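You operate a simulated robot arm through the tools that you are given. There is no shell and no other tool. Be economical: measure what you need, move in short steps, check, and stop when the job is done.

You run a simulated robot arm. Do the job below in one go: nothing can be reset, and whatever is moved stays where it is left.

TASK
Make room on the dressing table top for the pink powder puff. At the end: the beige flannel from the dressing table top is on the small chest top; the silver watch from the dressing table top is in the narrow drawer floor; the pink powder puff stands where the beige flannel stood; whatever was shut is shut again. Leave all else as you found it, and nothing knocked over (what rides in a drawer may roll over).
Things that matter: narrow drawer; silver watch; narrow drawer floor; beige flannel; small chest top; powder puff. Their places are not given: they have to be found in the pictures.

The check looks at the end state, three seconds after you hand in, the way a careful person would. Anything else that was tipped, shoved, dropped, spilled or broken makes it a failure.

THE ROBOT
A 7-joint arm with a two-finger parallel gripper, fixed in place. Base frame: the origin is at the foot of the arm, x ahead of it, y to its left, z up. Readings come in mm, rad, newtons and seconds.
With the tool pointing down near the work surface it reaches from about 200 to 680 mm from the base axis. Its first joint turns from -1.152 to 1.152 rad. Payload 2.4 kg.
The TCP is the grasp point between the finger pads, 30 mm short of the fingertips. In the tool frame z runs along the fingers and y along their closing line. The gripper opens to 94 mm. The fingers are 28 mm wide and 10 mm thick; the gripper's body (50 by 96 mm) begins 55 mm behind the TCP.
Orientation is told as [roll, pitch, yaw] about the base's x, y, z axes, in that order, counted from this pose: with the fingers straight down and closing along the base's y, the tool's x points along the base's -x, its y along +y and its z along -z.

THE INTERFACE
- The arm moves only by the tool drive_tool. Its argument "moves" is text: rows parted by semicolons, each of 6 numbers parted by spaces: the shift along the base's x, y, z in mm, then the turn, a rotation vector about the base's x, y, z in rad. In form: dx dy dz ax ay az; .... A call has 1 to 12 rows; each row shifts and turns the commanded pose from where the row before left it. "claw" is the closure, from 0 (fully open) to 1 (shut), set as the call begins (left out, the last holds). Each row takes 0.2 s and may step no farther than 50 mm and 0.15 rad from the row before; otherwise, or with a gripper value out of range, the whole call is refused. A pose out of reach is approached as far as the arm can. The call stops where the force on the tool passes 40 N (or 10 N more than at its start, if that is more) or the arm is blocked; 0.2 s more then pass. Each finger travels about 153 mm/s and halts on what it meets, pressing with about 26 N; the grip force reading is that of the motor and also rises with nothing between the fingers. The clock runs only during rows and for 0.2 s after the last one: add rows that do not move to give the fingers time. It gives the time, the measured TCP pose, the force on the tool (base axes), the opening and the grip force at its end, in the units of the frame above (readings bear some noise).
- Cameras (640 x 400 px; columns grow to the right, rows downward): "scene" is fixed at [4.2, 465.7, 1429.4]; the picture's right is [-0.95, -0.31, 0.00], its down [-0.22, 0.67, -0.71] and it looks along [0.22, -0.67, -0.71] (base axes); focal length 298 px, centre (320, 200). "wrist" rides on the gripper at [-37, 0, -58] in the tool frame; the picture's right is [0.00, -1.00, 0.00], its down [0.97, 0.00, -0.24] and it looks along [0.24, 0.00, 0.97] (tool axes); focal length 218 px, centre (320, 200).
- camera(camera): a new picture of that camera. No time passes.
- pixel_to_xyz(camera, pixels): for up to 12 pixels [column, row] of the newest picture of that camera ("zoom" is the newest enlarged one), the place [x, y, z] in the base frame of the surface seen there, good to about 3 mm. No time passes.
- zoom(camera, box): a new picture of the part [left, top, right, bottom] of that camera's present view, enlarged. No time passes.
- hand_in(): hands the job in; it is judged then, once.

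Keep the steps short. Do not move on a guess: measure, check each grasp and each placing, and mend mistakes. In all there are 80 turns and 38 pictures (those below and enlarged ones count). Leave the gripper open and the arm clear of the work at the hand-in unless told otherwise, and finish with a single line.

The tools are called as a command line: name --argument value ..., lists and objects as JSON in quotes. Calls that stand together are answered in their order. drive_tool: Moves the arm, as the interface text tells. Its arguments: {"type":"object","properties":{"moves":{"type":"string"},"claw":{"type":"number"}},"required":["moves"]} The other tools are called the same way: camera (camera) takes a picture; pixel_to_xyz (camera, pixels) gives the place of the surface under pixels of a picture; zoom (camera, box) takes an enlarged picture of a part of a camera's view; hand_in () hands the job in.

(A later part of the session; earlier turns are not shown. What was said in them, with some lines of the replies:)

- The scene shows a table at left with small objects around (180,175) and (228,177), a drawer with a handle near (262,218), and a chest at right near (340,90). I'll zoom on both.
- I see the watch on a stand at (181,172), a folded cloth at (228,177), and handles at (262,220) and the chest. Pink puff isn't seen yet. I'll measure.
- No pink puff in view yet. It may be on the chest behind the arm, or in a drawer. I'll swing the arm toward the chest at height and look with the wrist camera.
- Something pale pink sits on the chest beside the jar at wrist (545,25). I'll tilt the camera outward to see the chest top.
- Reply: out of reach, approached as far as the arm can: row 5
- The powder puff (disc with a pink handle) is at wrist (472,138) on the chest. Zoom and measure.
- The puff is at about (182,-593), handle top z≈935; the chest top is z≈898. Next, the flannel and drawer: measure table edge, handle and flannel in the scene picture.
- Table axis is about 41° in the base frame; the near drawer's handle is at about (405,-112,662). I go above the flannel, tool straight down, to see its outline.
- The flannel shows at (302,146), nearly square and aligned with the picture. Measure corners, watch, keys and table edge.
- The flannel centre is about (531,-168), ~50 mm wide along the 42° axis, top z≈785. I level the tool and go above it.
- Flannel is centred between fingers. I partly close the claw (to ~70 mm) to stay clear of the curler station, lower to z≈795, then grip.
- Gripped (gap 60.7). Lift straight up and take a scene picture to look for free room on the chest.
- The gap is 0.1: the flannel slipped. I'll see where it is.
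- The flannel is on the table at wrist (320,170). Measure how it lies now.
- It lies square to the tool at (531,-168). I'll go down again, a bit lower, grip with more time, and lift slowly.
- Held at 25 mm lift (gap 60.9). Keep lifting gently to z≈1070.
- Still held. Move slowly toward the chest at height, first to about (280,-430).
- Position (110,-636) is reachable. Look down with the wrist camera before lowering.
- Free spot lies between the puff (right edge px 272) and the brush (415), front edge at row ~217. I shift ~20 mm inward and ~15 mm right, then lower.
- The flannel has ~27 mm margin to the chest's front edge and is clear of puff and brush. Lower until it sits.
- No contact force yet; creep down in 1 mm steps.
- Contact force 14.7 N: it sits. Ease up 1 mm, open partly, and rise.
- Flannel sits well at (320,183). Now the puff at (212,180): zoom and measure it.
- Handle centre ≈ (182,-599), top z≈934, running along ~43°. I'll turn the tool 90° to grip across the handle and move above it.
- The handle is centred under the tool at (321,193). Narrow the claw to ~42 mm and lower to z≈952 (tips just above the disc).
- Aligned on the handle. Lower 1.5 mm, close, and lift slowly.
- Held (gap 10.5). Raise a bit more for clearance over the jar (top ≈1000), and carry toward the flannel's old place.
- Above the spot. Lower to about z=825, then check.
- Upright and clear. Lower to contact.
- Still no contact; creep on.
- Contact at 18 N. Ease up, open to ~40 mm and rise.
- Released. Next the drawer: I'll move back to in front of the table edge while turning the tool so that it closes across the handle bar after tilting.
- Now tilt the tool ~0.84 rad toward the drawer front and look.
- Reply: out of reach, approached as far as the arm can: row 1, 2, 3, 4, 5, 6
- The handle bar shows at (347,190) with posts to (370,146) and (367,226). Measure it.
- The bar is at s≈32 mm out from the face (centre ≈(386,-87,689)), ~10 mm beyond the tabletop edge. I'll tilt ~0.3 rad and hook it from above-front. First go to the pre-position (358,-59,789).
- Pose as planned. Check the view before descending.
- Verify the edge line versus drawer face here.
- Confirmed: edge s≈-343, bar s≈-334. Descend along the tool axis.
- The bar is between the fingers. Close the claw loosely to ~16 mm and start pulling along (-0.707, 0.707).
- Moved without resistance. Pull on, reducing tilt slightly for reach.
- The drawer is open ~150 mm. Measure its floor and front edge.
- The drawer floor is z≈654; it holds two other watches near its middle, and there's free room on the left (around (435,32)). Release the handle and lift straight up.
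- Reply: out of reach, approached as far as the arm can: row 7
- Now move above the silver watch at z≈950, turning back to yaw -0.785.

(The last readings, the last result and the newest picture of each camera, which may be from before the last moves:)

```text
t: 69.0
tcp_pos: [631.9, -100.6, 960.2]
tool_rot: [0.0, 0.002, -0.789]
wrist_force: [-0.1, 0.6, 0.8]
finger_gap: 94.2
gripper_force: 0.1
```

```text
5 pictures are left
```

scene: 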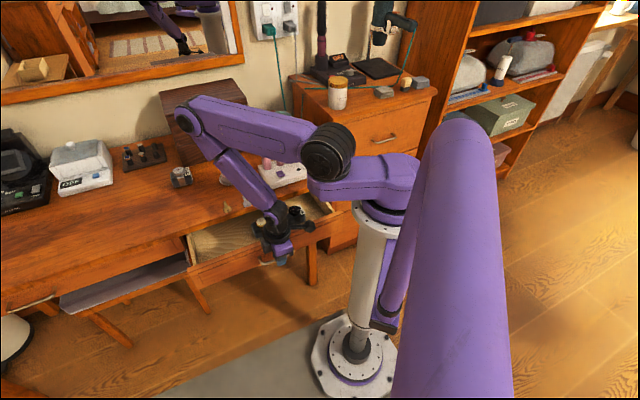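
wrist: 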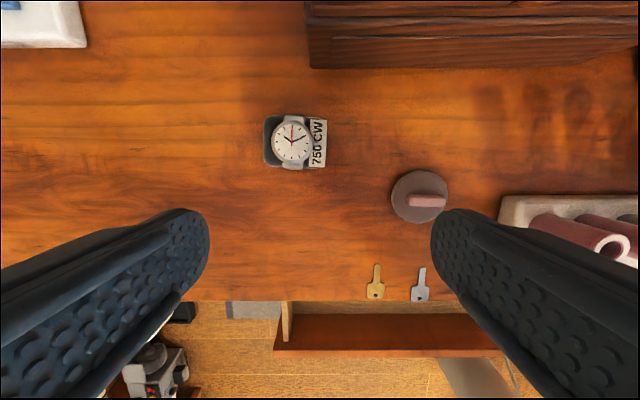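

Watch seen at (295,142). Measure its outline.

pixel_to_xyz --camera "wrist" --pixels '[[265, 140], [268, 120], [268, 162], [292, 141], [320, 140], [325, 125], [323, 166], [295, 168], [290, 117], [255, 142], [335, 145], [350, 66]]'

zoom --camera "wrist" --box '[245, 100, 345, 180]'

```text
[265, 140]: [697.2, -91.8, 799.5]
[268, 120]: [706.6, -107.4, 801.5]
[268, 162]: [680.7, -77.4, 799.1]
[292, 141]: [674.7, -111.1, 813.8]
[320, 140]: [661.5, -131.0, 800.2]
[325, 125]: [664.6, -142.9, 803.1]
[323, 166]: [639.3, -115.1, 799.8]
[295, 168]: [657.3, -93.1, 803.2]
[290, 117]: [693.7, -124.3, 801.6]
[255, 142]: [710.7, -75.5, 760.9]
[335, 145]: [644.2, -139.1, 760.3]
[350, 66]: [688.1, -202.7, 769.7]
```

```text
5.00 times, centred on (295, 140) of wrist
```

zoom: 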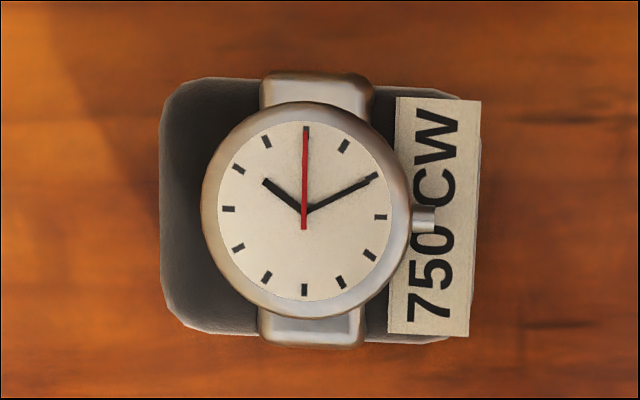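

Cushion centre ≈(673,-111), ~64 mm wide along the closing axis, top z≈800. I aim slightly nearer (669,-106) for reach; lower to 850.

drive_tool --moves "12 -2 -20 0 0 0; 12 -2 -30 0 0 0; 12.7 -1.8 -30 0 0 0; 0 0 -30 0 0 0; 0 0 0 0 0 0"

camera --camera "wrist"

```text
t: 70.2
tcp_pos: [671.0, -103.2, 846.9]
tool_rot: [0.001, 0.002, -0.786]
wrist_force: [0.6, 0.2, 0.2]
finger_gap: 94.2
gripper_force: 0.1
```

```text
3 pictures are left
```

wrist: 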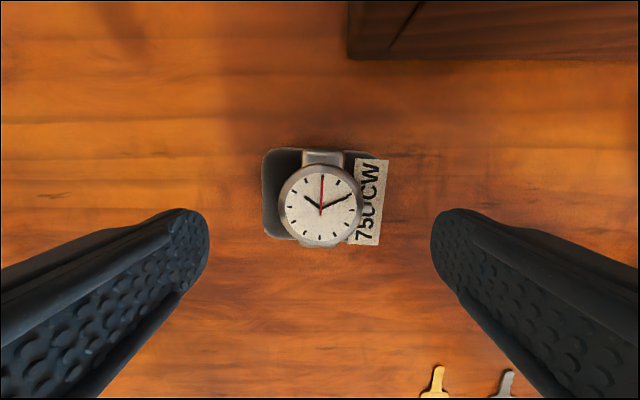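

Centred laterally. Lower to z≈797 with a 3 mm nudge inward, then close.

drive_tool --moves "2 -2 -20 0 0 0; 0 0 -15 0 0 0; 0 0 -10 0 0 0; 0 0 -5 0 0 0; 0 0 0 0 0 0"

drive_tool --moves "0 0 0 0 0 0; 0 0 0 0 0 0; 0 0 0 0 0 0; 0 0 0 0 0 0" --claw 1

```text
t: 71.4
tcp_pos: [671.3, -109.0, 796.2]
tool_rot: [-0.002, 0.001, -0.784]
wrist_force: [-0.3, -0.5, 0.5]
finger_gap: 93.9
gripper_force: 0.0
```

```text
t: 72.4
tcp_pos: [672.1, -107.3, 796.7]
tool_rot: [-0.003, -0.001, -0.786]
wrist_force: [0.9, 0.6, 1.8]
finger_gap: 68.2
gripper_force: 26.0
```

Gripped at 68 mm. Lift slowly.

drive_tool --moves "0 0 1 0 0 0; 0 0 2 0 0 0; 0 0 3 0 0 0; 0 0 5 0 0 0; 0 0 7 0 0 0; 0 0 9 0 0 0; 0 0 11 0 0 0; 0 0 14 0 0 0; 0 0 18 0 0 0; 0 0 15 0 0 0; 0 0 10 0 0 0; 0 0 0 0 0 0"

```text
t: 75.0
tcp_pos: [672.0, -108.9, 892.4]
tool_rot: [-0.001, 0.002, -0.785]
wrist_force: [0.2, 0.4, -1.1]
finger_gap: 68.1
gripper_force: 25.9
```

Held. Carry over to above the drawer's free left part, (429,37).

drive_tool --moves "-10 6 0 0 0 0; -20 12 0 0 0 0; -24 14.5 0 0 0 0; -24 14.5 0 0 0 0; -24 14.5 0 0 0 0; -24 14.5 0 0 0 0; -24 14.5 0 0 0 0; -24 14.5 0 0 0 0; -24 14.5 0 0 0 0; -24 14.5 0 0 0 0; -20.7 12.4 0 0 0 0; 0 0 0 0 0 0"

camera --camera "wrist"

```text
t: 77.6
tcp_pos: [427.1, 37.8, 892.5]
tool_rot: [0.0, 0.003, -0.785]
wrist_force: [0.4, 0.5, -1.5]
finger_gap: 67.9
gripper_force: 26.0
```

```text
2 pictures are left
```

wrist: 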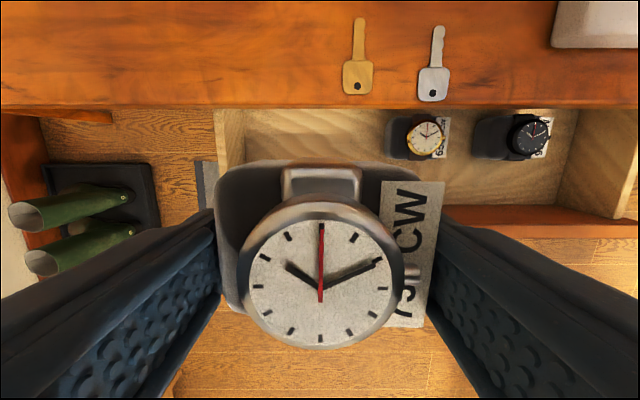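

The view shows the drawer: left wall at cols 215–245, gold watch from col 386. Measure these.

pixel_to_xyz --camera "wrist" --pixels '[[230, 130], [248, 145], [300, 140], [388, 148], [393, 120], [480, 190], [480, 207], [480, 220], [300, 105], [425, 135], [500, 204]]'

```text
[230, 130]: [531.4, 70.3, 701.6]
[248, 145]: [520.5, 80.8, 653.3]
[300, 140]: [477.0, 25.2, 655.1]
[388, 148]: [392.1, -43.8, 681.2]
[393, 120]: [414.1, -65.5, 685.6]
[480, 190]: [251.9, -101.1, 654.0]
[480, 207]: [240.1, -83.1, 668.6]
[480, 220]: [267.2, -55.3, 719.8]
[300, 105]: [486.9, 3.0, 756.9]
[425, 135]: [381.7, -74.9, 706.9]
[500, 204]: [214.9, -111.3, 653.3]
```

Clear: wall w=425, gold watch edge w=246, TCP at w=329; drawer front inner s=-229, table edge s=-342, TCP s=-275. Lower into the drawer.

drive_tool --moves "0 0 -15 0 0 0; 0 0 -25 0 0 0; 0 0 -30 0 0 0; 0 0 -30 0 0 0; 0 0 -30 0 0 0; 0 0 -25 0 0 0; 0 0 -20 0 0 0; 0 0 -12 0 0 0; 0 0 -6 0 0 0; 0 0 -3 0 0 0; 0 0 -2 0 0 0; 0 0 0 0 0 0"

drive_tool --moves "0 0 -1.5 0 0 0; 0 0 0 0 0 0"

drive_tool --moves "0 0 -1 0 0 0; 0 0 0 0 0 0"

```text
t: 80.2
tcp_pos: [428.5, 39.1, 694.5]
tool_rot: [0.0, -0.001, -0.786]
wrist_force: [-0.1, -0.3, -1.0]
finger_gap: 68.1
gripper_force: 26.0
```

```text
t: 80.8
tcp_pos: [428.0, 38.8, 693.1]
tool_rot: [0.0, 0.001, -0.786]
wrist_force: [-0.3, 0.0, -1.7]
finger_gap: 67.8
gripper_force: 26.4
```

```text
t: 81.4
tcp_pos: [429.1, 39.8, 692.2]
tool_rot: [0.0, 0.001, -0.785]
wrist_force: [0.2, -0.4, -0.4]
finger_gap: 68.0
gripper_force: 26.1
```

drive_tool --moves "0 0 -1.2 0 0 0; 0 0 0 0 0 0"

drive_tool --moves "0 0 -1 0 0 0; 0 0 0 0 0 0"

drive_tool --moves "0 0 -0.8 0 0 0; 0 0 0 0 0 0"

```text
t: 82.0
tcp_pos: [428.7, 38.2, 691.5]
tool_rot: [-0.001, 0.002, -0.785]
wrist_force: [-0.8, -0.9, -0.5]
finger_gap: 68.1
gripper_force: 25.7
```

```text
t: 82.6
tcp_pos: [429.3, 38.9, 690.9]
tool_rot: [0.0, 0.0, -0.785]
wrist_force: [0.0, -0.2, -1.5]
finger_gap: 68.3
gripper_force: 25.9
```

```text
t: 83.2
tcp_pos: [429.3, 38.8, 690.4]
tool_rot: [0.0, 0.0, -0.785]
wrist_force: [-1.0, 0.6, 4.6]
finger_gap: 68.2
gripper_force: 25.6
```

Light contact (4.6 N). Open and rise.

drive_tool --moves "0 0 0 0 0 0; 0 0 0 0 0 0; 0 0 8 0 0 0; 0 0 20 0 0 0; 0 0 35 0 0 0; 0 0 45 0 0 0; 0 0 45 0 0 0; 0 0 45 0 0 0; 0 0 30 0 0 0; 0 0 0 0 0 0" --claw 0.1

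```text
t: 85.4
tcp_pos: [429.9, 37.4, 917.3]
tool_rot: [-0.001, 0.002, -0.784]
wrist_force: [-0.2, 0.1, 0.0]
finger_gap: 84.7
gripper_force: 0.1
```

Watch released. Now I'll turn the tool back to yaw 0.785, close the fist, and go in front of the handle to push the drawer shut.

drive_tool --moves "-14.4 0.3 -2 0 0 0.131; -14.4 0.3 -2 0 0 0.131; -14.4 0.3 -2 0 0 0.131; -14.4 0.3 -2 0 0 0.131; -14.4 0.3 -2 0 0 0.131; -14.4 0.3 -2 0 0 0.131; -14.4 0.3 -2 0 0 0.131; -14.4 0.3 -2 0 0 0.131; -14.4 0.3 -2 0 0 0.131; -14.4 0.3 -2 0 0 0.131; -14.4 0.3 -2 0 0 0.131; -14.4 0.3 -2 0 0 0.131" --claw 1

drive_tool --moves "0 0 -30 0 0 0; 0 0 -40 0 0 0; 0 0 -40 0 0 0; 0 0 -30 0 0 0; 0 0 0 -0.05 -0.05 0; 0 0 0 -0.05 -0.05 0; 0 0 0 0 0 0"

```text
t: 88.0
tcp_pos: [254.1, 42.8, 892.3]
tool_rot: [-0.001, 0.001, 0.791]
wrist_force: [-0.3, 0.3, -0.1]
finger_gap: 0.1
gripper_force: 26.1
```

```text
t: 89.6
tcp_pos: [255.4, 39.5, 753.6]
tool_rot: [-0.143, 0.001, 0.788]
wrist_force: [-0.5, 0.6, 0.5]
finger_gap: 0.0
gripper_force: 25.5
```

In front of the handle (fist s≈-167 vs bar ≈-182). Descend to z≈703.

drive_tool --moves "-2 2 -10 0 0 0; 0 0 -20 0 0 0; 0 0 -15 0 0 0; 0 0 -5 0 0 0; 0 0 0 0 0 0"

```text
t: 90.8
tcp_pos: [254.4, 44.3, 703.4]
tool_rot: [-0.14, 0.002, 0.788]
wrist_force: [0.7, 0.2, 0.8]
finger_gap: 0.0
gripper_force: 26.6
```

No contact on the way down. Push along (0.707,-0.707), adding tilt as I go.

drive_tool --moves "7 -7 0 0 0 0; 7 -7 0 0 0 0; 7 -7 0 0 0 0; 7 -7 0 -0.0141 -0.0141 0; 7 -7 0 -0.0141 -0.0141 0; 7 -7 0 -0.0141 -0.0141 0; 7 -7 0 -0.0141 -0.0141 0; 7 -7 0 -0.0141 -0.0141 0; 7 -7 0 -0.0141 -0.0141 0; 7 -7 0 -0.0141 -0.0141 0; 7 -7 0 -0.0141 -0.0141 0; 0 0 0 0 0 0"

```text
t: 93.4
tcp_pos: [331.6, -32.5, 703.3]
tool_rot: [-0.303, 0.002, 0.787]
wrist_force: [0.6, -0.1, -0.8]
finger_gap: 0.0
gripper_force: 26.6
```

Moving well (s=-257). Continue, slower toward the end.

drive_tool --moves "7 -7 0 0 0 0; 7 -7 0 0 0 0; 7 -7 0 0 0 0; 6 -6 0 0 0 0; 4 -4 0 0 0 0; 3 -3 0 0 0 0; 2 -2 0 0 0 0; 0 0 0 0 0 0"

drive_tool --moves "1.5 -1.5 0 0 0 0; 1.5 -1.5 0 0 0 0; 1 -1 0 0 0 0; 1 -1 0 0 0 0; 0 0 0 0 0 0"

```text
t: 95.2
tcp_pos: [367.0, -69.1, 703.9]
tool_rot: [-0.303, 0.003, 0.786]
wrist_force: [0.5, 0.2, -0.3]
finger_gap: 0.1
gripper_force: 26.2
```

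```text
t: 96.4
tcp_pos: [373.7, -74.2, 702.8]
tool_rot: [-0.301, 0.003, 0.787]
wrist_force: [0.2, 0.0, 0.3]
finger_gap: 0.0
gripper_force: 26.1
```

s=-317, no end stop felt yet. Keep going in 1 mm steps.

drive_tool --moves "0.8 -0.8 0 0 0 0; 0.8 -0.8 0 0 0 0; 0.8 -0.8 0 0 0 0; 0 0 0 0 0 0"

drive_tool --moves "0.8 -0.8 0 0 0 0; 0.8 -0.8 0 0 0 0; 0 0 0 0 0 0"

```text
t: 97.4
tcp_pos: [373.6, -75.0, 702.4]
tool_rot: [-0.297, 0.002, 0.79]
wrist_force: [-8.5, 11.9, 2.4]
finger_gap: 0.0
gripper_force: 25.3
```

```text
t: 98.2
tcp_pos: [373.0, -74.9, 702.0]
tool_rot: [-0.29, 0.005, 0.792]
wrist_force: [-14.2, 30.5, -1.9]
finger_gap: 0.0
gripper_force: 26.1
```

End stop reached (~33 N): the drawer is shut. Back off outward, then rise clear.

drive_tool --moves "-5 5 0 0 0 0; -15 15 0 0 0 0; -15 15 10 0 0 0; -5 5 30 0.07 0.07 0; 0 0 45 0.07 0.07 0; 0 0 45 0.07 0.07 0; 0 0 45 0 0 0; 0 0 45 0 0 0; 0 0 0 0 0 0" --claw 1

drive_tool --moves "0 20 10 0 0 0; 0 25 10 0 0 0; 0 25 10 0 0 0; 0 25 10 0 0 0; 0 25 10 0 0 0; 0 0 0 0 0 0" --claw 0

zoom --camera "scene" --box '[150, 50, 450, 250]'

```text
t: 100.2
tcp_pos: [334.6, -38.4, 923.3]
tool_rot: [-0.004, 0.002, 0.787]
wrist_force: [-0.2, -0.8, -0.3]
finger_gap: 0.0
gripper_force: 26.5
```

```text
t: 101.6
tcp_pos: [334.3, 82.9, 974.4]
tool_rot: [-0.004, 0.001, 0.787]
wrist_force: [0.1, 0.8, 0.7]
finger_gap: 94.1
gripper_force: 0.1
```

```text
2.00 times, centred on (300, 150) of scene
```

zoom: 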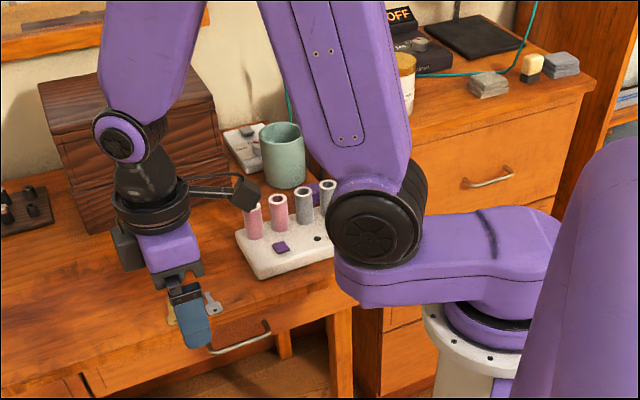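

The flannel sits on the chest and the drawer looks shut; check the handle's place numerically.

pixel_to_xyz --camera "zoom" --pixels '[[240, 345], [255, 339], [226, 348], [232, 330], [488, 85]]'

camera --camera "wrist"

```text
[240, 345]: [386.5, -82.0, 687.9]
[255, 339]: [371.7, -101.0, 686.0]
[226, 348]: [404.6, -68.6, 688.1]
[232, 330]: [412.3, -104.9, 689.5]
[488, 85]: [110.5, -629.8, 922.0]
```

```text
0 pictures are left
```

wrist: 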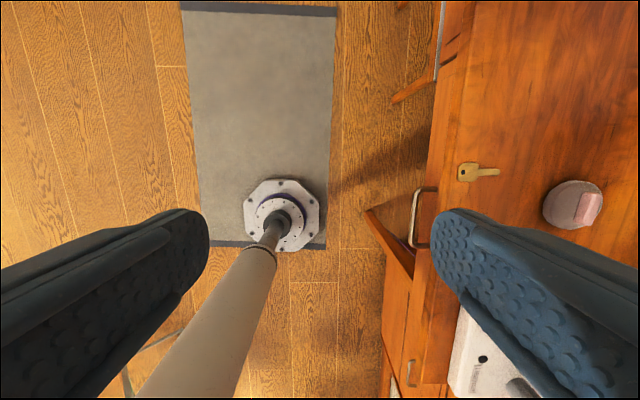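

The handle is back at its first place (s≈-333), the puff stands in the flannel's spot, and the arm is clear. Hand in.

hand_in

```text
The job is handed in.
```

The beige flannel is on the small chest, the silver watch is in the shut narrow drawer, and the pink powder puff stands where the flannel stood; handed in with the gripper open and the arm clear.
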